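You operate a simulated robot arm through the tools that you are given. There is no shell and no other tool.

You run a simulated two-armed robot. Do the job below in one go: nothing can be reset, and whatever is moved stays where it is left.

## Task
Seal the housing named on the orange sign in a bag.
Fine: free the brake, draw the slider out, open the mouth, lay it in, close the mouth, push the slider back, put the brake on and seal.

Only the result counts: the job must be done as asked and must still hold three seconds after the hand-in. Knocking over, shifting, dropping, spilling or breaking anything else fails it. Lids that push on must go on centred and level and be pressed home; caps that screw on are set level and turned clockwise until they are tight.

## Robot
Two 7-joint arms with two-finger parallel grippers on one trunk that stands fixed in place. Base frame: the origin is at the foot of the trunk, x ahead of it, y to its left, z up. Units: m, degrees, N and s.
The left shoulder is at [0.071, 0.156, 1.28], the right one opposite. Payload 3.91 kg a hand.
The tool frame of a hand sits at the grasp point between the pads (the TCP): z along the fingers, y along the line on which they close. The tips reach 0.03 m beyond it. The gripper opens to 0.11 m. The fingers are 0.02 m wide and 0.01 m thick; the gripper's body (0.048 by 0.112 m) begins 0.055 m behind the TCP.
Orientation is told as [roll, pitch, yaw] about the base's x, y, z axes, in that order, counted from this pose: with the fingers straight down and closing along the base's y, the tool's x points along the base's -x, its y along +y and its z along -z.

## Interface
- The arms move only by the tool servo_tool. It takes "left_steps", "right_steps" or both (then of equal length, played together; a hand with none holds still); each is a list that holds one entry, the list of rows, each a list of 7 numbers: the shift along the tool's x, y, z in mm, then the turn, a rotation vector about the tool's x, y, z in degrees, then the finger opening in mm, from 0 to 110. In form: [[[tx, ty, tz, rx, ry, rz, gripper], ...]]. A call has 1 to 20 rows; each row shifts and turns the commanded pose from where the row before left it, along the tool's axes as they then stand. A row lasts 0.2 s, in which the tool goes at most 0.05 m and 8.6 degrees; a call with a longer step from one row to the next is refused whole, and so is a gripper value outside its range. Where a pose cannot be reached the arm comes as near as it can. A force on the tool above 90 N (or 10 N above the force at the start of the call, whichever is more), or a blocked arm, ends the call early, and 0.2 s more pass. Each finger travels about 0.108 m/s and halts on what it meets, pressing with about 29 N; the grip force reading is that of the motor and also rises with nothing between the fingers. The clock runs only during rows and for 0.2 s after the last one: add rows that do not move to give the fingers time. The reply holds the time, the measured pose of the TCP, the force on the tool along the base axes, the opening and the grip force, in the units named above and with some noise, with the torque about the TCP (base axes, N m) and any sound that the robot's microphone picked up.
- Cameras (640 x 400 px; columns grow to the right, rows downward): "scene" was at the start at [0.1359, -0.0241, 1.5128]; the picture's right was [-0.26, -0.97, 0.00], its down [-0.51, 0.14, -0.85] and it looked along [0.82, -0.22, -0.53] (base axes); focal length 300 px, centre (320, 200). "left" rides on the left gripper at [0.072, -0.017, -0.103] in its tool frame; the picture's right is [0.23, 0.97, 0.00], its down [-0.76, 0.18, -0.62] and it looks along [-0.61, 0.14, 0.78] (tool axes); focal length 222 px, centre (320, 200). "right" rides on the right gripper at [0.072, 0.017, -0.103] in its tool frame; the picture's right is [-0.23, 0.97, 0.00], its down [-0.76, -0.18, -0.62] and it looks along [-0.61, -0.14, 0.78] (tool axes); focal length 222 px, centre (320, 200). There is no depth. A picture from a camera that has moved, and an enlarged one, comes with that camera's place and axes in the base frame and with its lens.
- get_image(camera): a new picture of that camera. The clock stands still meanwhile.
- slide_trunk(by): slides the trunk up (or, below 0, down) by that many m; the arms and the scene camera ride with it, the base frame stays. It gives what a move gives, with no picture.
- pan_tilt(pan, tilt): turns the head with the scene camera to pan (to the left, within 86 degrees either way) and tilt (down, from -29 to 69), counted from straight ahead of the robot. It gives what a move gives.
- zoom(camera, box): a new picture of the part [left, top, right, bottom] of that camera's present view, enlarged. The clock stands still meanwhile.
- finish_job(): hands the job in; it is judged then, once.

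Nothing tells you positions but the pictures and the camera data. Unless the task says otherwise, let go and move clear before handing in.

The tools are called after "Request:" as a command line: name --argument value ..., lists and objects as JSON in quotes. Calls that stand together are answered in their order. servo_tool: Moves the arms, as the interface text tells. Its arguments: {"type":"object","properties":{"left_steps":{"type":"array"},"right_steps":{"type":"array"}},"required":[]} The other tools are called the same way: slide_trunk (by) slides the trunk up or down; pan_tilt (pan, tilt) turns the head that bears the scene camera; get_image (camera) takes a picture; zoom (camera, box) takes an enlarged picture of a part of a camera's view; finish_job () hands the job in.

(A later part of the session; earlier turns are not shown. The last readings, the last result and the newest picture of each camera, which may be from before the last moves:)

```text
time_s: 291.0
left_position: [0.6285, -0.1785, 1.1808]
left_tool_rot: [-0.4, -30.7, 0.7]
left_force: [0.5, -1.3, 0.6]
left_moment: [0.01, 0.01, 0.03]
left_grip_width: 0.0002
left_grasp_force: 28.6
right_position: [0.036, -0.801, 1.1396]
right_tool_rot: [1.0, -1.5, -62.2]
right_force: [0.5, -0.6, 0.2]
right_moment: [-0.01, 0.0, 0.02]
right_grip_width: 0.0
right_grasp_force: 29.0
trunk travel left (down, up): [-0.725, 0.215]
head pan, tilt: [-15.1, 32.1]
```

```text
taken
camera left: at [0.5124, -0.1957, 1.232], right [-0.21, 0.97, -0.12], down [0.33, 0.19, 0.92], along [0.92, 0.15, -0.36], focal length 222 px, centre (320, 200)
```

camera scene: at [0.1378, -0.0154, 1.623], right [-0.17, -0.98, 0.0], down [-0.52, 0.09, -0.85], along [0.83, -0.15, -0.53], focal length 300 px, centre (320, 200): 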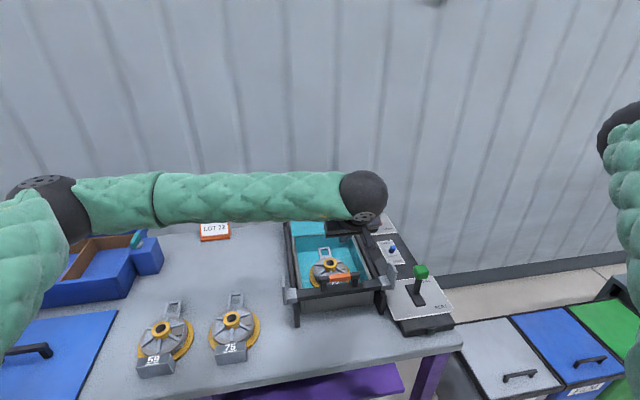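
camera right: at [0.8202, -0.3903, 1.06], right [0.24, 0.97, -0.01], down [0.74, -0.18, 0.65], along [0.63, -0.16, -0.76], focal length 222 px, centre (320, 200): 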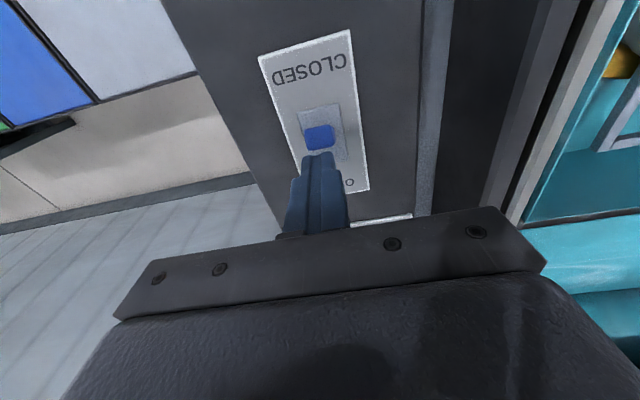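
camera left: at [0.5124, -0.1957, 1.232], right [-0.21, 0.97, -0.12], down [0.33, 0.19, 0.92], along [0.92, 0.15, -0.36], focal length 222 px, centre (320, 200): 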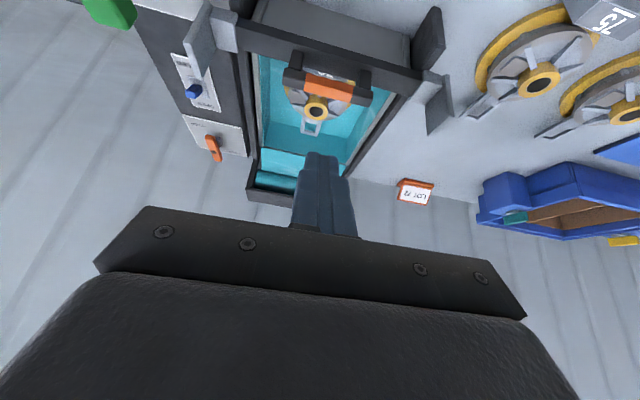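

Request:
servo_tool --left_steps '[[[12.8, 0.4, 25.2, 0, 0, 0, 0], [12.8, 0.4, 25.2, 0, 0, 0, 0], [12.8, 0.4, 25.2, 0, 0, 0, 0], [12.8, 0.4, 25.2, 0, 0, 0, 0], [12.8, 0.4, 25.2, 0, 0, 0, 0], [12.8, 0.4, 25.2, 0, 0, 0, 0], [0, 0, 0, 0, 0, 0, 0]]]'

Request:
servo_tool --left_steps '[[[-8.6, 0, 5.1, 0, 0, 0, 0], [-8.6, 0, 5.1, 0, 0, 0, 0], [-8.6, 0, 5.1, 0, 0, 0, 0], [-8.6, 0, 5.1, 0, 0, 0, 0], [-8.6, 0, 5.1, 0, 0, 0, 0], [-8.6, 0, 5.1, 0, 0, 0, 0], [-8.6, 0, 5.1, 0, 0, 0, 0], [-8.6, 0, 5.1, 0, 0, 0, 0], [0, 0, 0, 0, 0, 0, 0]]]'

Request:
get_image --camera "scene"

Request:
zoom --camera "left" --box '[160, 0, 480, 240]'

```text
time_s: 292.6
left_position: [0.639, -0.174, 1.0122]
left_tool_rot: [-0.4, -30.8, 0.8]
left_force: [-0.3, 0.0, -0.3]
left_moment: [0.01, 0.0, -0.03]
left_grip_width: 0.0004
left_grasp_force: 29.0
right_position: [0.035, -0.8013, 1.1395]
right_tool_rot: [1.0, -1.4, -62.1]
right_force: [0.2, 0.4, -0.1]
right_moment: [-0.01, -0.01, 0.0]
right_grip_width: 0.0001
right_grasp_force: 29.4
trunk travel left (down, up): [-0.725, 0.215]
head pan, tilt: [-15.1, 32.1]
```

```text
time_s: 294.6
left_position: [0.7201, -0.1737, 1.0128]
left_tool_rot: [-0.5, -30.9, 0.9]
left_force: [0.2, -0.9, 0.0]
left_moment: [0.01, 0.0, 0.0]
left_grip_width: 0.0001
left_grasp_force: 29.0
right_position: [0.0357, -0.8006, 1.1397]
right_tool_rot: [0.9, -1.5, -62.2]
right_force: [-0.3, -0.4, 0.0]
right_moment: [0.02, 0.03, 0.02]
right_grip_width: 0.0
right_grasp_force: 29.0
trunk travel left (down, up): [-0.725, 0.215]
head pan, tilt: [-15.1, 32.1]
```

```text
taken
camera scene: at [0.1358, -0.0244, 1.5128], right [-0.26, -0.97, 0.0], down [-0.51, 0.14, -0.85], along [0.82, -0.22, -0.53], focal length 300 px, centre (320, 200)
```

scene: 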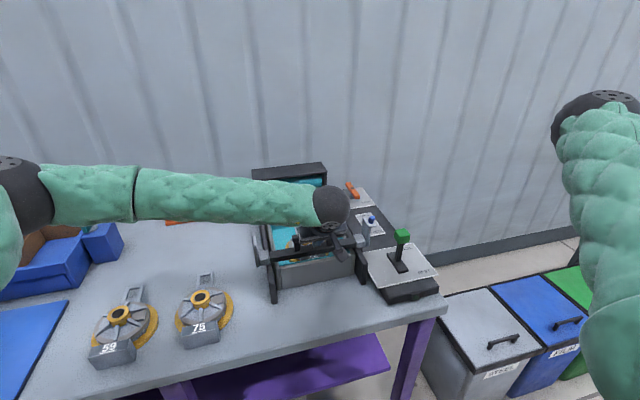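

```text
1.67 times, centred on (320, 120) of left
camera zoom: at [0.6045, -0.1916, 1.0643], right [-0.21, 0.97, -0.12], down [0.33, 0.19, 0.92], along [0.92, 0.15, -0.36], focal length 370 px, centre (320, 333)
```

zoom: 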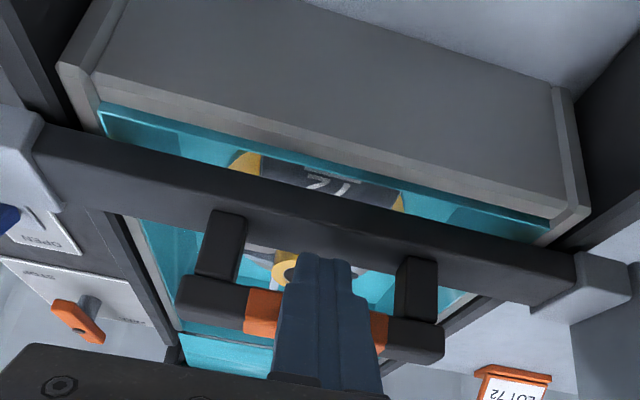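

The slider passes freely over the housing with no force. I'll keep pushing it back in steps.

Request:
servo_tool --left_steps '[[[-13, 0, 7.7, 0, 0, 0, 0], [-17.2, 0, 10.2, 0, 0, 0, 0], [-17.2, 0, 10.2, 0, 0, 0, 0], [-17.2, 0, 10.2, 0, 0, 0, 0], [-17.2, 0, 10.2, 0, 0, 0, 0], [-17.2, 0, 10.2, 0, 0, 0, 0], [-17.2, 0, 10.2, 0, 0, 0, 0], [0, 0, 0, 0, 0, 0, 0]]]'

Request:
zoom --camera "left" --box '[160, 0, 480, 240]'

Request:
zoom --camera "scene" --box '[240, 160, 400, 310]'

```text
time_s: 296.4
left_position: [0.8563, -0.1724, 1.0111]
left_tool_rot: [-0.4, -30.8, 0.8]
left_force: [-0.4, 0.1, -0.2]
left_moment: [0.0, 0.02, 0.02]
left_grip_width: 0.0
left_grasp_force: 29.3
right_position: [0.0357, -0.8014, 1.1398]
right_tool_rot: [0.8, -1.4, -62.1]
right_force: [1.2, -0.2, -0.1]
right_moment: [0.03, 0.03, 0.01]
right_grip_width: 0.0
right_grasp_force: 28.9
trunk travel left (down, up): [-0.725, 0.215]
head pan, tilt: [-15.1, 32.1]
```

```text
1.67 times, centred on (320, 120) of left
camera zoom: at [0.7391, -0.1911, 1.0633], right [-0.21, 0.97, -0.12], down [0.33, 0.19, 0.92], along [0.92, 0.15, -0.36], focal length 370 px, centre (320, 333)
```

zoom: 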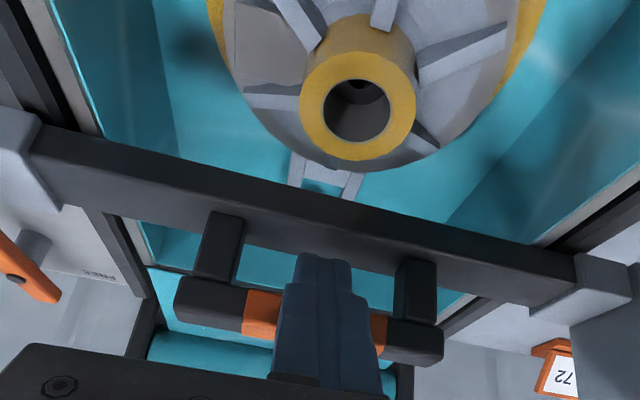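

```text
2.67 times, centred on (320, 235) of scene
camera zoom: at [0.1357, -0.0242, 1.5128], right [-0.26, -0.97, 0.0], down [-0.51, 0.14, -0.85], along [0.82, -0.22, -0.53], focal length 800 px, centre (320, 107)
```

zoom: 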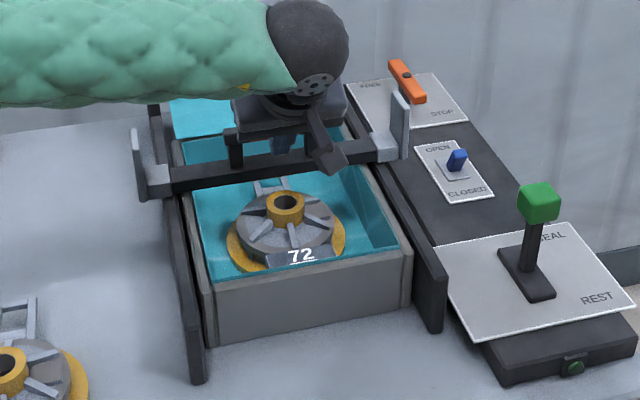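

The slider moves back over the housing while the film pocket stays with it. I'll push it all the way home.

Request:
servo_tool --left_steps '[[[-13, 0, 7.7, 0, 0, 0, 0], [-17.2, 0, 10.2, 0, 0, 0, 0], [-17.2, 0, 10.2, 0, 0, 0, 0], [-17.2, 0, 10.2, 0, 0, 0, 0], [-13, 0, 7.7, 0, 0, 0, 0], [-8.6, 0, 5.1, 0, 0, 0, 0], [-6, 0, 3.6, 0, 0, 0, 0], [0, 0, 0, 0, 0, 0, 0]]]'

Request:
zoom --camera "scene" --box '[240, 160, 400, 310]'

```text
time_s: 298.2
left_position: [0.9621, -0.1711, 1.0141]
left_tool_rot: [-0.5, -30.8, 0.8]
left_force: [-0.3, 0.0, -0.2]
left_moment: [0.02, -0.01, -0.04]
left_grip_width: 0.0002
left_grasp_force: 28.5
right_position: [0.0351, -0.8004, 1.1397]
right_tool_rot: [0.9, -1.4, -62.2]
right_force: [0.7, -0.4, -0.2]
right_moment: [0.02, -0.02, 0.02]
right_grip_width: 0.0
right_grasp_force: 28.7
trunk travel left (down, up): [-0.725, 0.215]
head pan, tilt: [-15.1, 32.1]
```

```text
2.67 times, centred on (320, 235) of scene
camera zoom: at [0.1359, -0.0242, 1.5128], right [-0.26, -0.97, 0.0], down [-0.51, 0.14, -0.85], along [0.82, -0.22, -0.53], focal length 800 px, centre (320, 107)
```

zoom: 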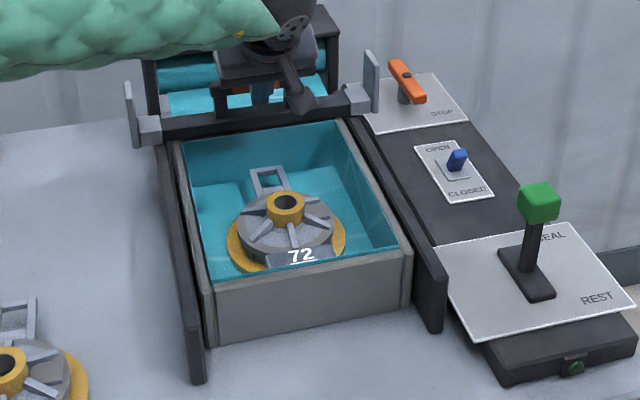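

Request:
servo_tool --left_steps '[[[-4.3, 0, 2.6, 0, 0, 0, 0], [-4.3, 0, 2.6, 0, 0, 0, 0], [-4.3, 0, 2.6, 0, 0, 0, 0]]]'

Request:
servo_tool --left_steps '[[[-3.4, 0, 2, 0, 0, 0, 0], [-3.4, 0, 2, 0, 0, 0, 0]]]'

Request:
servo_tool --left_steps '[[[-3.4, 0, 2, 0, 0, 0, 0]]]'

Request:
zoom --camera "scene" --box '[240, 160, 400, 310]'

```text
time_s: 299.0
left_position: [0.9759, -0.1723, 1.0112]
left_tool_rot: [-0.4, -30.9, 0.8]
left_force: [-0.1, -0.5, -1.0]
left_moment: [0.03, 0.01, -0.01]
left_grip_width: 0.0
left_grasp_force: 29.3
right_position: [0.0356, -0.8007, 1.1394]
right_tool_rot: [1.0, -1.4, -62.1]
right_force: [-0.6, -0.2, -0.2]
right_moment: [-0.05, 0.0, -0.01]
right_grip_width: 0.0
right_grasp_force: 29.0
trunk travel left (down, up): [-0.725, 0.215]
head pan, tilt: [-15.1, 32.1]
```

```text
time_s: 299.6
left_position: [0.9833, -0.1718, 1.0126]
left_tool_rot: [-0.4, -30.8, 0.7]
left_force: [0.6, -0.3, -0.5]
left_moment: [0.01, -0.03, 0.02]
left_grip_width: 0.0
left_grasp_force: 29.5
right_position: [0.0355, -0.8018, 1.1389]
right_tool_rot: [1.0, -1.3, -62.3]
right_force: [-0.1, 0.3, -0.2]
right_moment: [0.0, 0.01, -0.01]
right_grip_width: 0.0001
right_grasp_force: 28.8
trunk travel left (down, up): [-0.725, 0.215]
head pan, tilt: [-15.1, 32.1]
```

```text
time_s: 300.0
left_position: [0.9901, -0.1711, 1.0121]
left_tool_rot: [-0.4, -30.8, 0.7]
left_force: [0.3, 0.0, -0.5]
left_moment: [0.0, 0.02, 0.0]
left_grip_width: 0.0001
left_grasp_force: 29.3
right_position: [0.0362, -0.8012, 1.1394]
right_tool_rot: [0.9, -1.3, -62.3]
right_force: [0.7, -1.1, 0.2]
right_moment: [0.01, -0.01, 0.01]
right_grip_width: 0.0
right_grasp_force: 29.1
trunk travel left (down, up): [-0.725, 0.215]
head pan, tilt: [-15.1, 32.1]
```

```text
2.67 times, centred on (320, 235) of scene
camera zoom: at [0.1361, -0.0245, 1.5128], right [-0.26, -0.97, 0.0], down [-0.51, 0.14, -0.85], along [0.82, -0.22, -0.53], focal length 800 px, centre (320, 107)
```

zoom: 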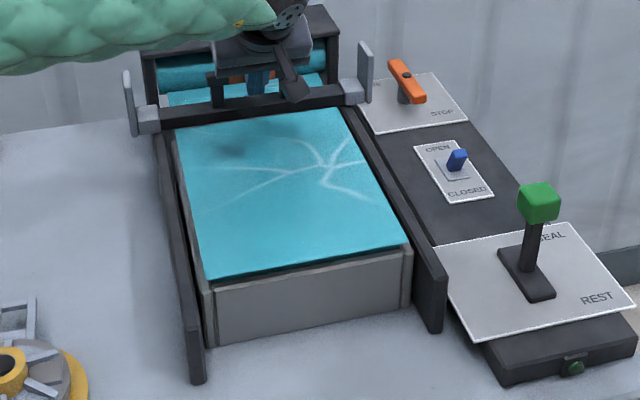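

The film has closed over the tray: the bag is shut with the housing inside. I'll nudge the slider fully home until it just meets its stop.

Request:
servo_tool --left_steps '[[[-2.6, 0, 1.5, 0, 0, 0, 0], [-2.6, 0, 1.5, 0, 0, 0, 0]]]'

Request:
servo_tool --left_steps '[[[-2.6, 0, 1.5, 0, 0, 0, 0]]]'

Request:
zoom --camera "scene" --box '[240, 150, 400, 250]'

```text
time_s: 300.6
left_position: [0.9916, -0.1718, 1.0112]
left_tool_rot: [-0.4, -30.5, 0.7]
left_force: [-34.1, 7.1, -9.3]
left_moment: [0.15, 0.75, 0.1]
left_grip_width: 0.0001
left_grasp_force: 28.7
right_position: [0.0345, -0.8009, 1.1402]
right_tool_rot: [1.1, -1.4, -62.2]
right_force: [-0.4, -0.2, 0.0]
right_moment: [0.0, 0.05, -0.01]
right_grip_width: 0.0001
right_grasp_force: 28.7
trunk travel left (down, up): [-0.725, 0.215]
head pan, tilt: [-15.1, 32.1]
```

```text
time_s: 301.0
left_position: [0.9924, -0.1728, 1.0117]
left_tool_rot: [-0.3, -30.6, 0.7]
left_force: [-76.6, 16.7, -21.5]
left_moment: [0.02, 1.7, 0.02]
left_grip_width: 0.0001
left_grasp_force: 28.9
right_position: [0.0312, -0.8004, 1.1393]
right_tool_rot: [1.1, -1.5, -62.2]
right_force: [-0.3, 0.3, -0.3]
right_moment: [0.01, 0.02, 0.0]
right_grip_width: 0.0002
right_grasp_force: 28.8
trunk travel left (down, up): [-0.725, 0.215]
head pan, tilt: [-15.1, 32.1]
```

```text
4.00 times, centred on (320, 200) of scene
camera zoom: at [0.1307, -0.0235, 1.5129], right [-0.26, -0.97, 0.0], down [-0.51, 0.14, -0.85], along [0.82, -0.22, -0.53], focal length 1200 px, centre (320, 200)
```

zoom: 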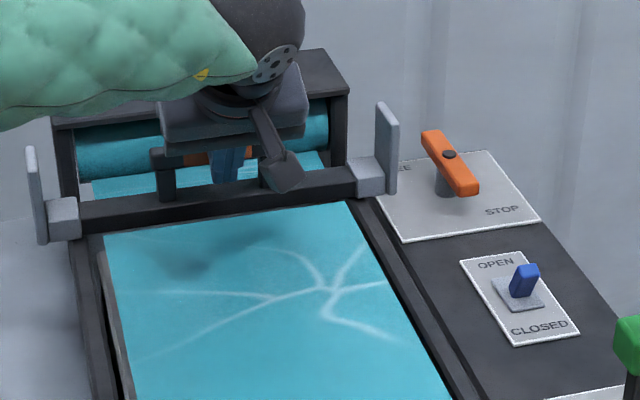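

The slider is home. I'll ease off and take the left hand up and away.

Request:
servo_tool --left_steps '[[[4.3, 0, -2.6, 0, 0, 0, 0], [8.6, 0, -5.1, 0, 0, 0, 0], [17, 0, -10, 0, 0, 0, 0], [0, 0, -30, 0, 0, 0, 0], [0, 0, -40, 0, 0, 0, 0], [0, 0, -40, 0, 0, 0, 0], [0, 10, -40, 0, 0, 0, 0], [0, 30, -20, 0, 0, 0, 0], [0, 34, 0, 0, 5, 0, 0], [0, 34, 0, 0, 5, 0, 0], [0, 34, 0, 0, 5, 0, 0], [0, 34, 0, 0, 5, 0, 0], [0, 34, 0, 0, 5, 0, 0], [0, 34, 0, 0, 5, 0, 0], [0, 34, 0, 0, 0, 0, 0], [0, 34, 0, 0, 0, 0, 0], [0, 34, 0, 0, 0, 0, 0], [0, 34, 0, 0, 0, 0, 0], [0, 34, 0, 0, 0, 0, 0], [0, 0, 0, 0, 0, 0, 0]]]'

Request:
get_image --camera "scene"

```text
time_s: 305.2
left_position: [0.8724, 0.2405, 1.1567]
left_tool_rot: [-0.3, -0.8, 0.6]
left_force: [0.7, -0.9, -0.5]
left_moment: [-0.01, 0.02, 0.01]
left_grip_width: 0.0
left_grasp_force: 28.6
right_position: [0.0355, -0.8025, 1.1389]
right_tool_rot: [0.9, -1.3, -62.1]
right_force: [0.1, -0.4, -1.3]
right_moment: [-0.01, 0.01, 0.0]
right_grip_width: 0.0
right_grasp_force: 29.4
trunk travel left (down, up): [-0.725, 0.215]
head pan, tilt: [-15.1, 32.1]
```

```text
taken
camera scene: at [0.1362, -0.0251, 1.5127], right [-0.26, -0.97, 0.0], down [-0.51, 0.14, -0.85], along [0.82, -0.22, -0.53], focal length 300 px, centre (320, 200)
```

scene: 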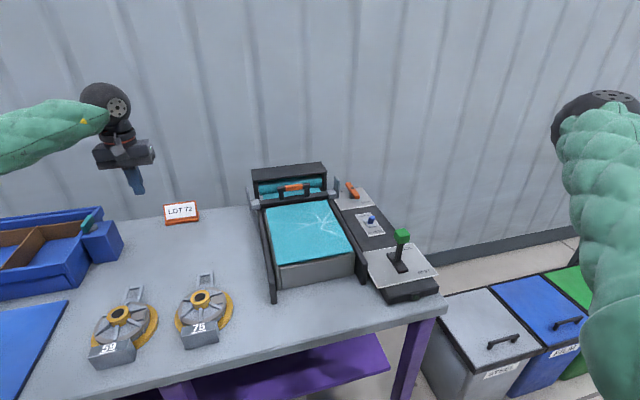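

Everything looks right. Next is the brake, with the right arm. I'll raise the trunk slightly and bring that arm back in front of the console.

Request:
slide_trunk --by 0.065

Request:
servo_tool --right_steps '[[[-10, 16, -6, 0, 0, -1.7, 0], [-19.2, 31.5, -10, 0, 0, -3.3, 0], [-19.2, 31.5, -10, 0, 0, -3.3, 0], [-19.2, 31.5, -10, 0, 0, -3.3, 0], [-19.2, 31.5, -10, 0, 0, -3.3, 0], [-19.2, 31.5, -10, 0, 0, -3.3, 0], [-19.2, 31.5, -10, 0, 0, -3.3, 0], [-19.2, 31.5, -10, 0, 0, -3.3, 0], [-19.2, 31.5, -10, 0, 0, -3.3, 0], [-19.2, 31.5, -10, 0, 0, -3.3, 0]]]'

Request:
servo_tool --right_steps '[[[-12, 26, 0, 0, 0, -2.5, 0], [-13, 26, 0, 0, 0, -2.5, 0], [-14, 25, 0, 0, 0, -2.5, 0], [-15, 25, 0, 0, 0, -2.5, 0], [-16, 24, 0, 0, 0, -2.5, 0], [-17, 23, 0, 0, 0, -2.5, 0], [-18, 22, 0, 0, 0, -2.5, 0], [-19, 21, 0, 0, 0, -2.5, 0], [-19, 20, 0, 0, 0, -2.5, 0], [-20, 19, 0, 0, 0, -2.5, 0], [-21, 18, 0, 0, 0, -2.5, 0], [-20, 17, 0, 0, 0, -2.5, 0], [0, 0, 0, 0, 0, 0, 0]]]'

Request:
get_image --camera "scene"

```text
time_s: 306.3
left_position: [0.8733, 0.2406, 1.2217]
left_tool_rot: [-0.4, -0.8, 0.7]
left_force: [0.0, 0.0, -0.7]
left_moment: [0.04, 0.01, 0.0]
left_grip_width: 0.0002
left_grasp_force: 29.0
right_position: [0.0358, -0.8023, 1.2048]
right_tool_rot: [0.9, -1.4, -62.2]
right_force: [0.1, 0.0, -0.4]
right_moment: [-0.04, 0.03, -0.01]
right_grip_width: 0.0
right_grasp_force: 28.5
trunk travel left (down, up): [-0.79, 0.15]
head pan, tilt: [-15.1, 32.1]
```

```text
time_s: 308.5
left_position: [0.8738, 0.242, 1.2206]
left_tool_rot: [-0.4, -0.8, 0.6]
left_force: [0.6, 0.3, -0.2]
left_moment: [-0.02, -0.02, 0.02]
left_grip_width: 0.0
left_grasp_force: 29.2
right_position: [0.375, -0.7353, 1.3099]
right_tool_rot: [0.1, -1.7, -30.8]
right_force: [0.1, 0.0, 0.6]
right_moment: [0.0, -0.02, -0.01]
right_grip_width: 0.0001
right_grasp_force: 28.8
trunk travel left (down, up): [-0.79, 0.15]
head pan, tilt: [-15.1, 32.1]
```

```text
time_s: 311.3
left_position: [0.8714, 0.2402, 1.2214]
left_tool_rot: [-0.4, -0.8, 0.6]
left_force: [-0.2, 0.1, 0.6]
left_moment: [0.0, -0.01, 0.0]
left_grip_width: 0.0
left_grasp_force: 29.0
right_position: [0.6517, -0.5418, 1.3111]
right_tool_rot: [-0.8, -1.5, -0.7]
right_force: [-0.5, -0.8, 0.3]
right_moment: [0.01, 0.01, 0.01]
right_grip_width: 0.0002
right_grasp_force: 28.8
trunk travel left (down, up): [-0.79, 0.15]
head pan, tilt: [-15.1, 32.1]
```

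```text
taken
camera scene: at [0.136, -0.0243, 1.5778], right [-0.26, -0.97, 0.0], down [-0.51, 0.14, -0.85], along [0.82, -0.22, -0.53], focal length 300 px, centre (320, 200)
```

scene: 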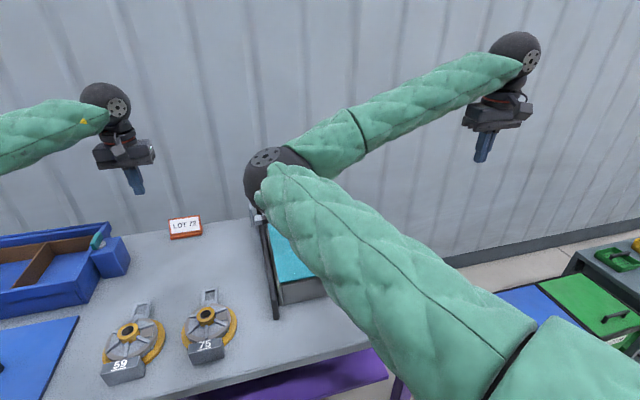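

I'll tilt the hand forward and approach the brake bar's near end from the right side.

Request:
servo_tool --right_steps '[[[0, 0, 0, 0, -7.2, 0, 0], [0, 0, 0, 0, -7.2, 0, 0], [0, 0, 0, 0, -7.2, 0, 0], [-7, 5, 15, 0, -7.2, 0, 0], [-13.6, 10, 31, 0, 0, 0, 0], [-13.6, 10, 31, 0, 0, 0, 0], [-13.6, 10, 31, 0, 0, 0, 0], [-13.6, 10, 31, 0, 0, 0, 0], [-13.6, 10, 31, 0, 0, 0, 0], [-13.6, 10, 31, 0, 0, 0, 0], [-13.6, 10, 31, 0, 0, 0, 0], [-13.6, 10, 31, 0, 0, 0, 0], [-13.6, 10, 31, 0, 0, 0, 0], [-10, 8, 25, 0, 0, 0, 0], [0, 0, 0, 0, 0, 0, 0]]]'

Request:
get_image --camera "right"

Request:
get_image --camera "scene"

```text
time_s: 314.5
left_position: [0.8716, 0.2414, 1.2211]
left_tool_rot: [-0.4, -0.9, 0.6]
left_force: [0.3, -0.3, -0.5]
left_moment: [0.0, 0.02, -0.05]
left_grip_width: 0.0
left_grasp_force: 28.9
right_position: [0.9318, -0.443, 1.1067]
right_tool_rot: [-0.9, -30.3, -0.3]
right_force: [0.2, -0.6, -0.2]
right_moment: [0.01, 0.03, -0.02]
right_grip_width: 0.0001
right_grasp_force: 29.1
trunk travel left (down, up): [-0.79, 0.15]
head pan, tilt: [-15.1, 32.1]
```

```text
taken
camera right: at [0.8169, -0.4252, 1.1584], right [0.21, 0.97, 0.1], down [0.34, -0.17, 0.92], along [0.92, -0.16, -0.37], focal length 222 px, centre (320, 200)
```

right: 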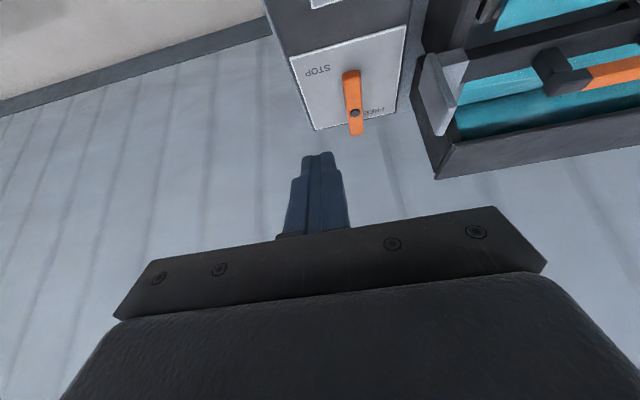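

```text
taken
camera scene: at [0.1358, -0.0238, 1.5778], right [-0.26, -0.97, 0.0], down [-0.51, 0.14, -0.85], along [0.82, -0.22, -0.53], focal length 300 px, centre (320, 200)
```

scene: 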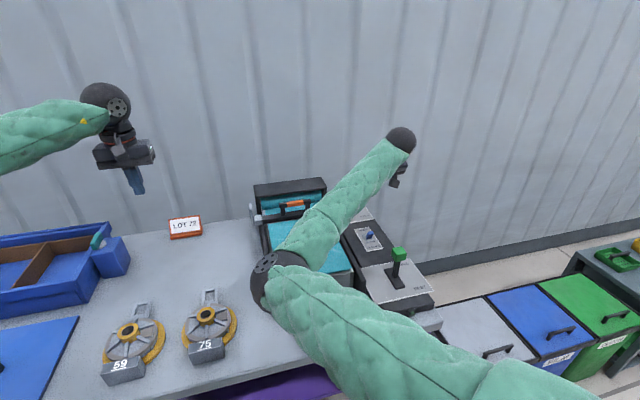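

Request:
servo_tool --right_steps '[[[0.7, 0.3, 23.2, 0, 0, 0, 0], [0.7, 0.3, 23.2, 0, 0, 0, 0], [0.7, 0.3, 23.2, 0, 0, 0, 0], [0.7, 0.3, 23.2, 0, 0, 0, 0], [0.7, 0.3, 23.2, 0, 0, 0, 0], [0.7, 0.3, 23.2, 0, 0, 0, 0], [0.7, 0.3, 23.2, 0, 0, 0, 0], [0.7, 0.3, 22, 0, 0, 0, 0], [0, 0, 0, 0, 0, 0, 0]]]'

Request:
zoom --camera "right" --box '[220, 60, 460, 230]'

Request:
zoom --camera "scene" --box '[240, 160, 420, 310]'

```text
time_s: 316.5
left_position: [0.8734, 0.2417, 1.2215]
left_tool_rot: [-0.3, -0.8, 0.6]
left_force: [0.2, 0.8, 0.1]
left_moment: [-0.02, 0.05, 0.01]
left_grip_width: 0.0002
left_grasp_force: 28.9
right_position: [1.0191, -0.4449, 0.9426]
right_tool_rot: [-0.9, -30.3, -0.3]
right_force: [0.0, 0.6, 0.4]
right_moment: [0.0, 0.02, 0.0]
right_grip_width: 0.0
right_grasp_force: 29.2
trunk travel left (down, up): [-0.79, 0.15]
head pan, tilt: [-15.1, 32.1]
```

```text
2.35 times, centred on (340, 145) of right
camera zoom: at [0.9054, -0.4268, 0.9954], right [0.21, 0.97, 0.1], down [0.34, -0.17, 0.92], along [0.92, -0.16, -0.37], focal length 523 px, centre (273, 329)
```

zoom: 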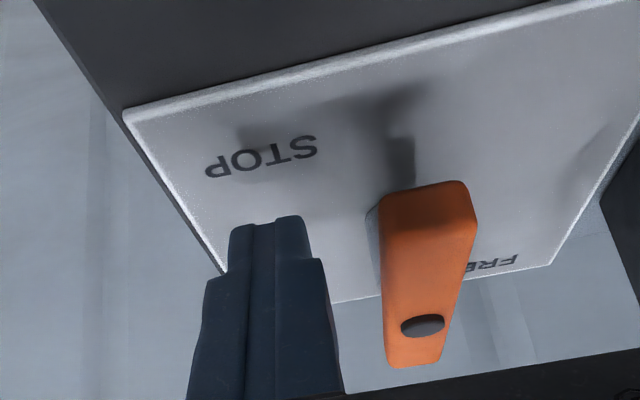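

```text
2.67 times, centred on (330, 235) of scene
camera zoom: at [0.136, -0.0234, 1.5778], right [-0.26, -0.97, 0.0], down [-0.51, 0.14, -0.85], along [0.82, -0.22, -0.53], focal length 800 px, centre (293, 107)
```

zoom: 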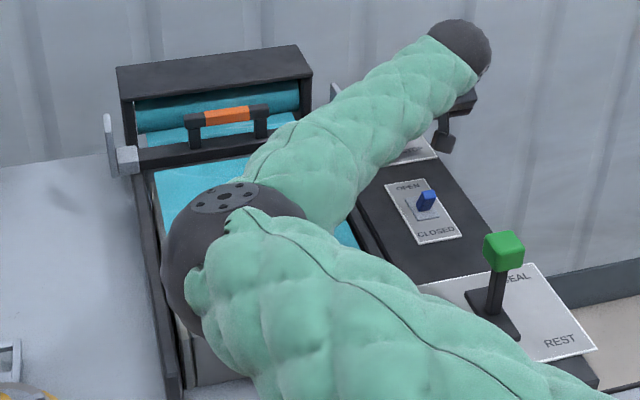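

The fingertips are beside the bar's near end. I'll push it to the left along its arc toward STOP.

Request:
servo_tool --right_steps '[[[0, 8, 0, 0, 0, 0, 0], [0, 8, 0, 0, 0, 0, 0], [-1.3, 6, 0.8, 0, 0, 0, 0], [-1.3, 6, 0.8, 0, 0, 0, 0], [-1.3, 6, 0.8, 0, 0, 0, 0], [-2.6, 5, 1.5, 0, 0, 0, 0]]]'

Request:
zoom --camera "right" --box '[220, 60, 460, 230]'

```text
time_s: 317.9
left_position: [0.8713, 0.2428, 1.2216]
left_tool_rot: [-0.4, -0.7, 0.8]
left_force: [-0.3, -0.7, -0.2]
left_moment: [0.02, 0.02, 0.0]
left_grip_width: 0.0
left_grasp_force: 28.5
right_position: [1.0256, -0.4037, 0.9424]
right_tool_rot: [-0.9, -30.3, -0.1]
right_force: [-15.5, 2.7, 0.9]
right_moment: [0.09, 0.31, 0.21]
right_grip_width: 0.0
right_grasp_force: 28.8
trunk travel left (down, up): [-0.79, 0.15]
head pan, tilt: [-15.1, 32.1]
```

```text
2.35 times, centred on (340, 145) of right
camera zoom: at [0.9127, -0.3857, 0.9952], right [0.21, 0.97, 0.1], down [0.34, -0.17, 0.92], along [0.92, -0.16, -0.37], focal length 523 px, centre (273, 329)
```

zoom: 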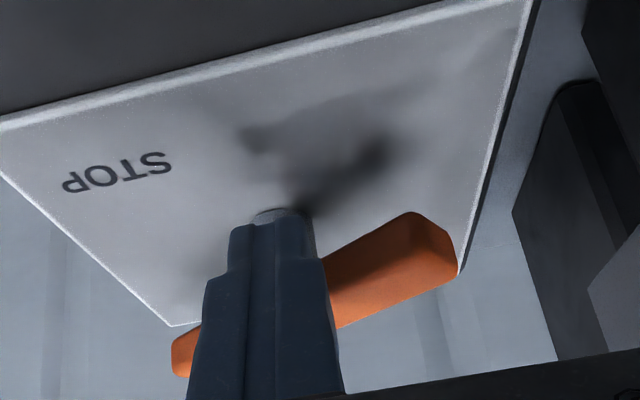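

The bar is most of the way round, but the finger is now almost in line with the pivot. I'll back off slightly, shift left to gain leverage, and push forward.

Request:
servo_tool --right_steps '[[[5.2, 0, -3, 0, 0, 0, 0], [2.6, 5, -1.5, 0, 0, 0, 0], [0, 6, 0, 0, 0, 0, 0], [0, 4, 0, 0, 0, 0, 0], [-3.5, 0, 2, 0, 0, 0, 0], [-3.5, 0, 2, 0, 0, 0, 0], [-3.5, 0, 2, 0, 0, 0, 0]]]'

Request:
zoom --camera "right" --box '[220, 60, 460, 230]'

```text
time_s: 319.5
left_position: [0.8717, 0.2414, 1.2212]
left_tool_rot: [-0.5, -0.8, 0.6]
left_force: [-0.1, 0.0, 0.3]
left_moment: [-0.03, 0.01, 0.03]
left_grip_width: 0.0
left_grasp_force: 28.8
right_position: [1.0307, -0.389, 0.9426]
right_tool_rot: [-0.9, -30.2, -0.1]
right_force: [-7.4, 4.3, -1.3]
right_moment: [0.09, 0.17, 0.18]
right_grip_width: 0.0
right_grasp_force: 28.5
trunk travel left (down, up): [-0.79, 0.15]
head pan, tilt: [-15.1, 32.1]
```

```text
2.35 times, centred on (340, 145) of right
camera zoom: at [0.9166, -0.3714, 0.9946], right [0.21, 0.97, 0.1], down [0.34, -0.17, 0.92], along [0.92, -0.16, -0.37], focal length 523 px, centre (273, 329)
```

zoom: 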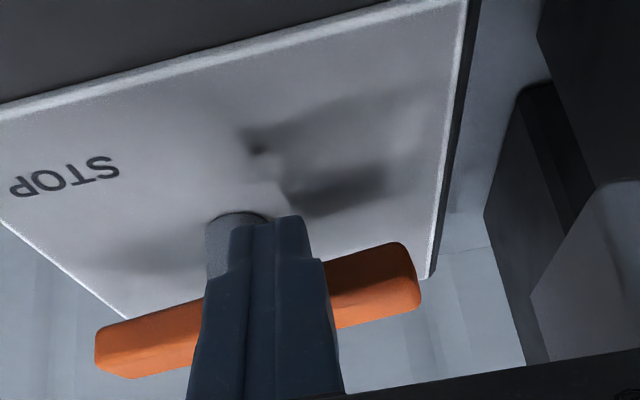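

Request:
servo_tool --right_steps '[[[-2.6, 0, 1.5, 0, 0, 0, 0], [-2.6, 0, 1.5, 0, 0, 0, 0]]]'

Request:
servo_tool --right_steps '[[[-2.6, 0, 1.5, 0, 0, 0, 0]]]'

Request:
zoom --camera "right" --box '[220, 60, 460, 230]'

```text
time_s: 320.1
left_position: [0.8708, 0.2423, 1.2218]
left_tool_rot: [-0.3, -0.8, 0.6]
left_force: [-1.0, 0.4, 0.6]
left_moment: [-0.02, 0.03, 0.02]
left_grip_width: 0.0
left_grasp_force: 29.0
right_position: [1.0358, -0.3902, 0.9426]
right_tool_rot: [-0.9, -30.3, -0.3]
right_force: [-21.5, 6.9, 0.3]
right_moment: [0.07, 0.48, 0.19]
right_grip_width: 0.0
right_grasp_force: 28.6
trunk travel left (down, up): [-0.79, 0.15]
head pan, tilt: [-15.1, 32.1]
```

```text
time_s: 320.5
left_position: [0.8698, 0.2415, 1.2245]
left_tool_rot: [-0.3, -0.9, 0.5]
left_force: [0.1, -0.1, -0.3]
left_moment: [-0.02, -0.02, -0.04]
left_grip_width: 0.0
left_grasp_force: 29.1
right_position: [1.0352, -0.3912, 0.9437]
right_tool_rot: [-0.9, -30.2, -0.3]
right_force: [-50.5, 10.3, -4.9]
right_moment: [-0.22, 1.14, 0.25]
right_grip_width: 0.0
right_grasp_force: 28.8
trunk travel left (down, up): [-0.79, 0.15]
head pan, tilt: [-15.1, 32.1]
```

```text
2.35 times, centred on (340, 145) of right
camera zoom: at [0.9213, -0.3728, 0.9957], right [0.21, 0.97, 0.1], down [0.34, -0.17, 0.92], along [0.92, -0.16, -0.37], focal length 523 px, centre (273, 329)
```

zoom: 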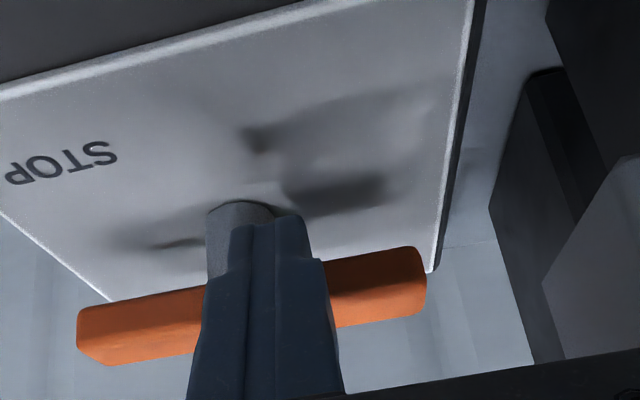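

The bar is crosswise against its STOP stop, so the brake is on. I'll back straight off and up, then check it.

Request:
servo_tool --right_steps '[[[5, -2, -3, 0, 0, 0, 0], [10, -3, -6, 0, 0, 0, 0], [10, 0, -10, 0, 0, 0, 0], [0, 0, -30, 0, 0, 0, 0], [0, 0, -40, 0, 0, 0, 0], [0, -5, -40, 0, 0, 0, 0], [0, -5, -35, 0, 0, 0, 0], [0, 0, 0, 0, 0, 0, 0]]]'

Request:
get_image --camera "right"

Request:
get_image --camera "scene"

```text
time_s: 322.3
left_position: [0.873, 0.2411, 1.2213]
left_tool_rot: [-0.5, -0.7, 0.6]
left_force: [0.3, 0.6, -0.2]
left_moment: [-0.02, -0.04, -0.01]
left_grip_width: 0.0
left_grasp_force: 29.2
right_position: [0.9353, -0.4036, 1.0711]
right_tool_rot: [-1.0, -30.1, -0.4]
right_force: [0.4, -0.2, 0.4]
right_moment: [0.0, -0.01, 0.01]
right_grip_width: 0.0
right_grasp_force: 29.0
trunk travel left (down, up): [-0.79, 0.15]
head pan, tilt: [-15.1, 32.1]
```

```text
taken
camera right: at [0.8216, -0.3859, 1.1238], right [0.21, 0.97, 0.1], down [0.34, -0.17, 0.92], along [0.92, -0.16, -0.37], focal length 222 px, centre (320, 200)
```

right: 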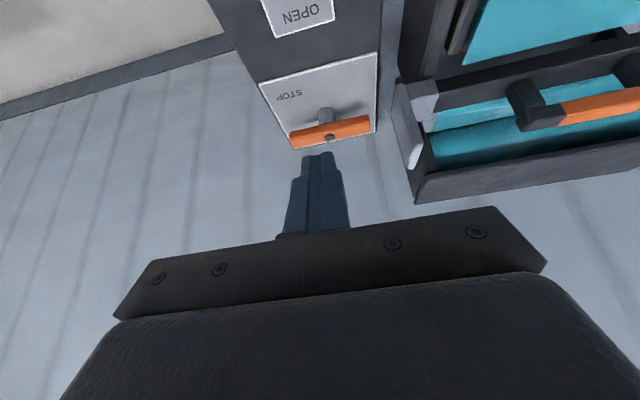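

```text
taken
camera scene: at [0.1366, -0.0237, 1.5777], right [-0.26, -0.97, 0.0], down [-0.51, 0.14, -0.85], along [0.82, -0.22, -0.53], focal length 300 px, centre (320, 200)
```

scene: 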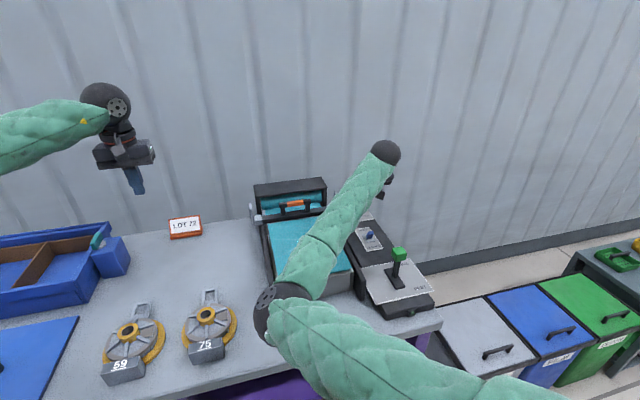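

The brake is on. Now the seal lever: the green knob is at about [0.697, -0.404], top z ≈ 1.01, standing upright, with SEAL marked at the far end. I'll try to bring the right hand to its near side.

Request:
servo_tool --right_steps '[[[15, -2, -20, 0, 6, 0, 0], [20, -2, -15, 0, 6, 0, 0], [25, -2, -10, 0, 6, 0, 0], [28, -2, -5, 0, 6, 0, 0], [30, -2, 0, 0, 6, 0, 0], [30, 0, 0, 0, 5, 0, 0], [30, 0, 0, 0, 5, 0, 0], [30, 0, 0, 0, 0, 0, 0], [30, 0, 0, 0, 0, 0, 0], [25, 0, 0, 0, 0, 0, 0], [0, 0, 0, 0, 0, 0, 0]]]'

Request:
get_image --camera "right"

Request:
get_image --camera "scene"

```text
time_s: 324.7
left_position: [0.8732, 0.2414, 1.2216]
left_tool_rot: [-0.4, -0.9, 0.7]
left_force: [-0.3, -0.6, -0.3]
left_moment: [0.03, 0.02, 0.03]
left_grip_width: 0.0
left_grasp_force: 28.7
right_position: [0.6958, -0.4755, 1.0829]
right_tool_rot: [-0.9, 9.7, -0.9]
right_force: [0.0, -0.8, 0.6]
right_moment: [-0.01, 0.01, 0.02]
right_grip_width: 0.0
right_grasp_force: 28.8
right hand out of reach, approached as far as the arm can: row 6, 7, 8, 9, 10
trunk travel left (down, up): [-0.79, 0.15]
head pan, tilt: [-15.1, 32.1]
```

```text
taken
camera right: at [0.6425, -0.4574, 1.1966], right [0.24, 0.97, -0.05], down [0.85, -0.18, 0.49], along [0.46, -0.16, -0.87], focal length 222 px, centre (320, 200)
```

right: 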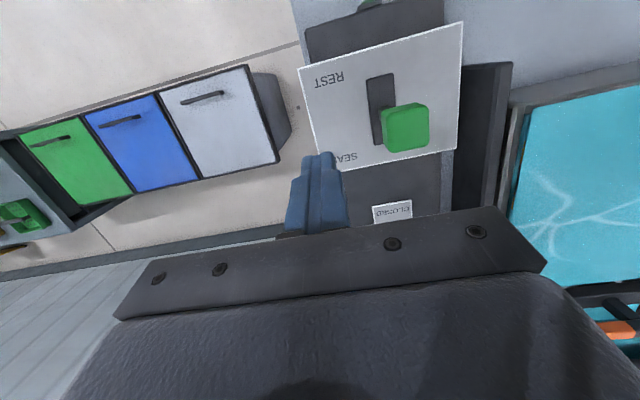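

```text
taken
camera scene: at [0.1364, -0.0236, 1.5778], right [-0.26, -0.97, 0.0], down [-0.51, 0.14, -0.85], along [0.82, -0.22, -0.53], focal length 300 px, centre (320, 200)
```

scene: 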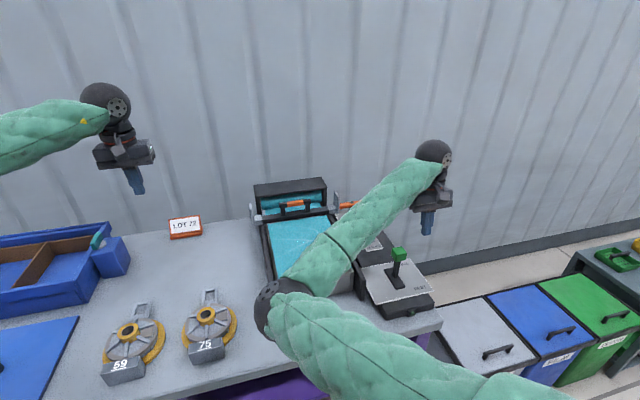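

The right arm can't get to the near side of the lever, but the left arm can reach across now. I'll park the right arm again.

Request:
servo_tool --right_steps '[[[0, -8, -20, 0, -2, 0, 0], [0, -8, -28, 0, -2, 0, 0], [0, -8, -28, 0, -2, 0, 0], [0, -8, -28, 0, -2, 0, 0], [0, -8, -28, 0, -1.5, 0, 0], [0, -8, -28, 0, 0, 0, 0], [5, -8, -28, 0, 0, 0, 0], [10, -8, -28, 0, 0, 0, 0], [10, -8, 0, 0, 0, 0, 0], [0, 0, 0, 0, 0, 0, 0]]]'

Request:
servo_tool --right_steps '[[[20, -17, 0, 0, 0, 2.5, 0], [21, -18, 0, 0, 0, 2.5, 0], [20, -19, 0, 0, 0, 2.5, 0], [19, -20, 0, 0, 0, 2.5, 0], [19, -21, 0, 0, 0, 2.5, 0], [18, -22, 0, 0, 0, 2.5, 0], [17, -23, 0, 0, 0, 2.5, 0], [16, -24, 0, 0, 0, 2.5, 0], [15, -25, 0, 0, 0, 2.5, 0], [14, -25, 0, 0, 0, 2.5, 0], [13, -26, 0, 0, 0, 2.5, 0], [12, -26, 0, 0, 0, 2.5, 0], [19, -31, 0, 0, 0, 3.3, 0], [19, -31, 0, 0, 0, 3.3, 0], [19, -31, 0, 0, 0, 3.3, 0], [19, -31, 0, 0, 0, 3.3, 0], [19, -31, 0, 0, 0, 3.3, 0], [19, -31, 0, 0, 0, 3.3, 0], [19, -31, 0, 0, 0, 3.3, 0]]]'

Request:
get_image --camera "scene"

```text
time_s: 326.9
left_position: [0.8729, 0.2408, 1.2213]
left_tool_rot: [-0.4, -0.7, 0.7]
left_force: [-0.6, -0.3, 0.9]
left_moment: [0.01, 0.0, -0.02]
left_grip_width: 0.0
left_grasp_force: 29.3
right_position: [0.6836, -0.5444, 1.2983]
right_tool_rot: [-0.8, 0.1, -0.8]
right_force: [-0.4, -0.2, 0.2]
right_moment: [-0.05, -0.01, 0.0]
right_grip_width: 0.0
right_grasp_force: 29.1
trunk travel left (down, up): [-0.79, 0.15]
head pan, tilt: [-15.1, 32.1]
```

```text
time_s: 330.9
left_position: [0.87, 0.2411, 1.2226]
left_tool_rot: [-0.4, -0.8, 0.8]
left_force: [-0.1, 0.2, 0.0]
left_moment: [-0.02, 0.0, -0.05]
left_grip_width: 0.0
left_grasp_force: 29.0
right_position: [0.1717, -0.8292, 1.3022]
right_tool_rot: [-0.6, -0.4, -53.8]
right_force: [-0.2, -0.4, 0.0]
right_moment: [0.0, 0.02, 0.0]
right_grip_width: 0.0003
right_grasp_force: 28.5
trunk travel left (down, up): [-0.79, 0.15]
head pan, tilt: [-15.1, 32.1]
```

```text
taken
camera scene: at [0.1346, -0.0249, 1.5779], right [-0.26, -0.97, 0.0], down [-0.51, 0.14, -0.85], along [0.82, -0.22, -0.53], focal length 300 px, centre (320, 200)
```

scene: 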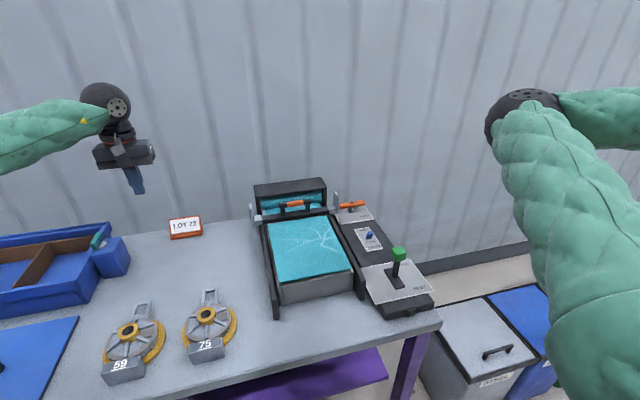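

The right arm is clear and the lever is in full view. I'll bring the left hand across to the near side of the green lever, turning it toward the right on the way.

Request:
servo_tool --left_steps '[[[8, -20, 0, 0, 0, 2, 0], [13, -33, 0, 0, 0, 3.5, 0], [13, -33, 0, 0, 0, 3.5, 0], [13, -33, 0, 0, 0, 3.5, 0], [13, -33, 0, 0, 0, 3.5, 0], [13, -33, 0, 0, 0, 3.5, 0], [13, -33, 0, 0, 0, 3.5, 0], [10, -33, 0, 0, 0, 3.5, 0], [5, -33, 0, 0, 0, 3.5, 0], [0, -33, 0, 0, 0, 0, 0], [-5, -33, 0, 0, 0, 0, 0], [-8, -33, 0, 0, 0, 0, 0], [0, 0, 0, 0, 0, 0, 0]]]'

Request:
get_image --camera "scene"

Request:
get_image --camera "left"

```text
time_s: 333.7
left_position: [0.6744, -0.1067, 1.2216]
left_tool_rot: [0.0, -0.9, -29.5]
left_force: [0.2, 0.2, -0.9]
left_moment: [-0.01, 0.02, 0.0]
left_grip_width: 0.0001
left_grasp_force: 28.9
right_position: [0.1716, -0.8278, 1.3028]
right_tool_rot: [-0.7, -0.5, -53.8]
right_force: [-0.3, -0.8, 1.0]
right_moment: [-0.01, 0.0, 0.0]
right_grip_width: 0.0001
right_grasp_force: 29.4
trunk travel left (down, up): [-0.79, 0.15]
head pan, tilt: [-15.1, 32.1]
```

```text
taken
camera scene: at [0.136, -0.023, 1.5778], right [-0.26, -0.97, 0.0], down [-0.51, 0.14, -0.85], along [0.82, -0.22, -0.53], focal length 300 px, centre (320, 200)
```

scene: 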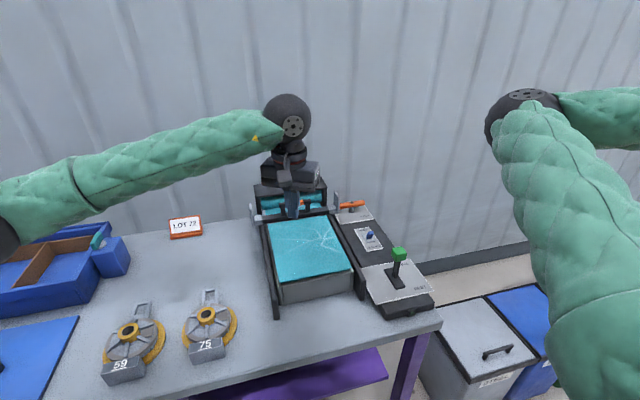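

```text
taken
camera left: at [0.6011, -0.0855, 1.3237], right [0.28, 0.96, 0.0], down [0.74, -0.21, 0.63], along [0.61, -0.18, -0.77], focal length 222 px, centre (320, 200)
```

left: 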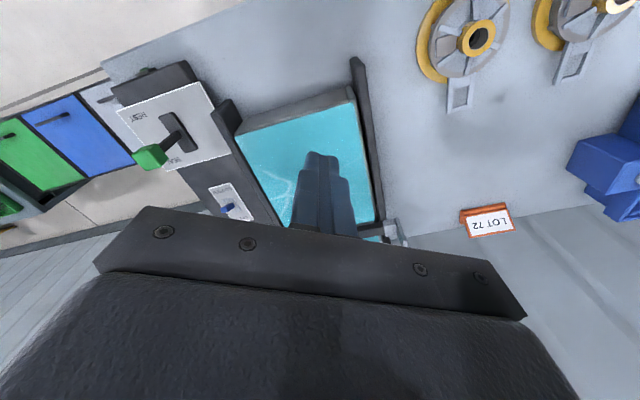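

Request:
servo_tool --left_steps '[[[-11.1, -27.8, 5, 0, 0, 0, 0], [-11.1, -27.8, 8, 0, 0, 0, 0], [-11.1, -27.8, 10, 0, 0, 0, 0], [-11.1, -27.8, 10, 0, 0, 0, 0], [-11.1, -27.8, 10, 0, 0, 0, 0], [-11.1, -27.8, 10, 0, 0, 0, 0], [-11.1, -27.8, 10, 0, 0, 0, 0], [-11.1, -27.8, 10, 0, 0, 0, 0], [-11.1, -27.8, 10, 0, 0, 0, 0], [-11.1, -27.8, 10, 0, 0, 0, 0], [0, 0, 0, 0, 0, 0, 0]]]'

Request:
get_image --camera "scene"

Request:
get_image --camera "left"

```text
time_s: 336.1
left_position: [0.6376, -0.4041, 1.1297]
left_tool_rot: [0.1, -0.8, -29.4]
left_force: [0.0, -0.1, 0.6]
left_moment: [-0.01, -0.04, -0.03]
left_grip_width: 0.0
left_grasp_force: 29.1
right_position: [0.1737, -0.828, 1.3038]
right_tool_rot: [-0.7, -0.5, -53.8]
right_force: [-0.8, 0.9, 0.0]
right_moment: [-0.05, -0.01, -0.01]
right_grip_width: 0.0002
right_grasp_force: 29.2
trunk travel left (down, up): [-0.79, 0.15]
head pan, tilt: [-15.1, 32.1]
```

```text
taken
camera scene: at [0.1363, -0.023, 1.5778], right [-0.26, -0.97, 0.0], down [-0.51, 0.14, -0.85], along [0.82, -0.22, -0.53], focal length 300 px, centre (320, 200)
```

scene: 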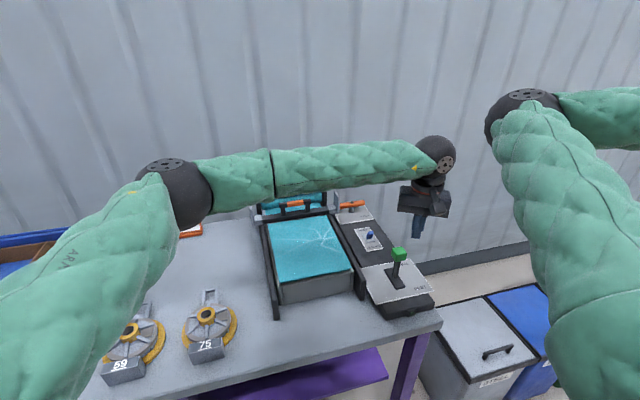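

```text
taken
camera left: at [0.5644, -0.3828, 1.2324], right [0.28, 0.96, 0.0], down [0.74, -0.21, 0.63], along [0.61, -0.18, -0.77], focal length 222 px, centre (320, 200)
```

left: 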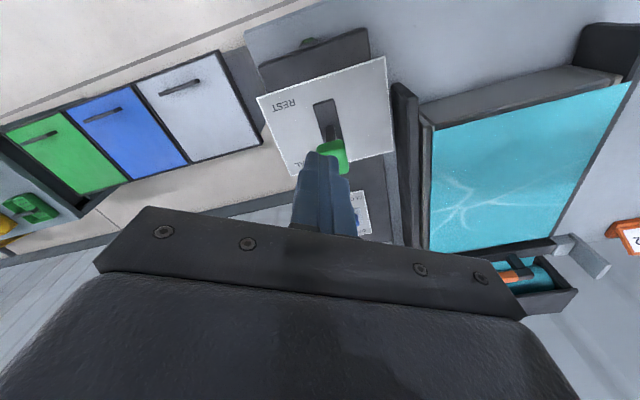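

The left hand is right behind the lever on the near side. I'll lower the fingertips to knob height and begin pushing toward SEAL.

Request:
servo_tool --left_steps '[[[0, 0, 24, 0, 0, 0, 0], [0, 0, 24, 0, 0, 0, 0], [0, 0, 24, 0, 0, 0, 0], [0, 0, 24, 0, 0, 0, 0], [0, 0, 24, 0, 0, 0, 0], [0, 0, 0, 0, 0, 0, 0]]]'

Request:
zoom --camera "left" --box '[220, 60, 440, 240]'

Request:
zoom --camera "scene" --box '[350, 200, 460, 320]'

```text
time_s: 337.5
left_position: [0.6373, -0.4041, 1.0109]
left_tool_rot: [0.1, -0.9, -29.5]
left_force: [0.3, -0.6, -0.4]
left_moment: [-0.01, 0.02, 0.01]
left_grip_width: 0.0
left_grasp_force: 29.0
right_position: [0.1729, -0.8298, 1.3023]
right_tool_rot: [-0.6, -0.5, -53.7]
right_force: [-0.1, 0.1, -0.2]
right_moment: [-0.02, -0.02, 0.02]
right_grip_width: 0.0
right_grasp_force: 28.8
trunk travel left (down, up): [-0.79, 0.15]
head pan, tilt: [-15.1, 32.1]
```

```text
2.22 times, centred on (330, 150) of left
camera zoom: at [0.564, -0.3833, 1.1127], right [0.28, 0.96, 0.0], down [0.74, -0.21, 0.64], along [0.61, -0.18, -0.77], focal length 494 px, centre (298, 311)
```

zoom: 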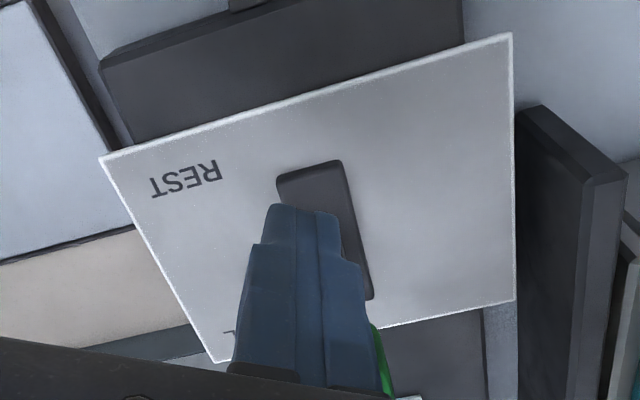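

```text
3.33 times, centred on (405, 260) of scene
camera zoom: at [0.1357, -0.0245, 1.5778], right [-0.26, -0.97, 0.0], down [-0.51, 0.14, -0.85], along [0.82, -0.22, -0.53], focal length 1000 px, centre (37, 0)
```

zoom: 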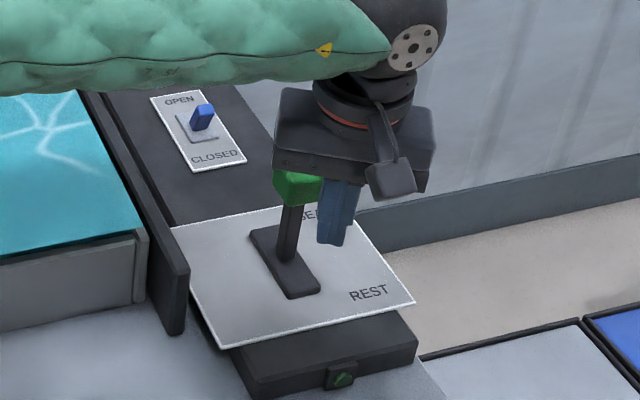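

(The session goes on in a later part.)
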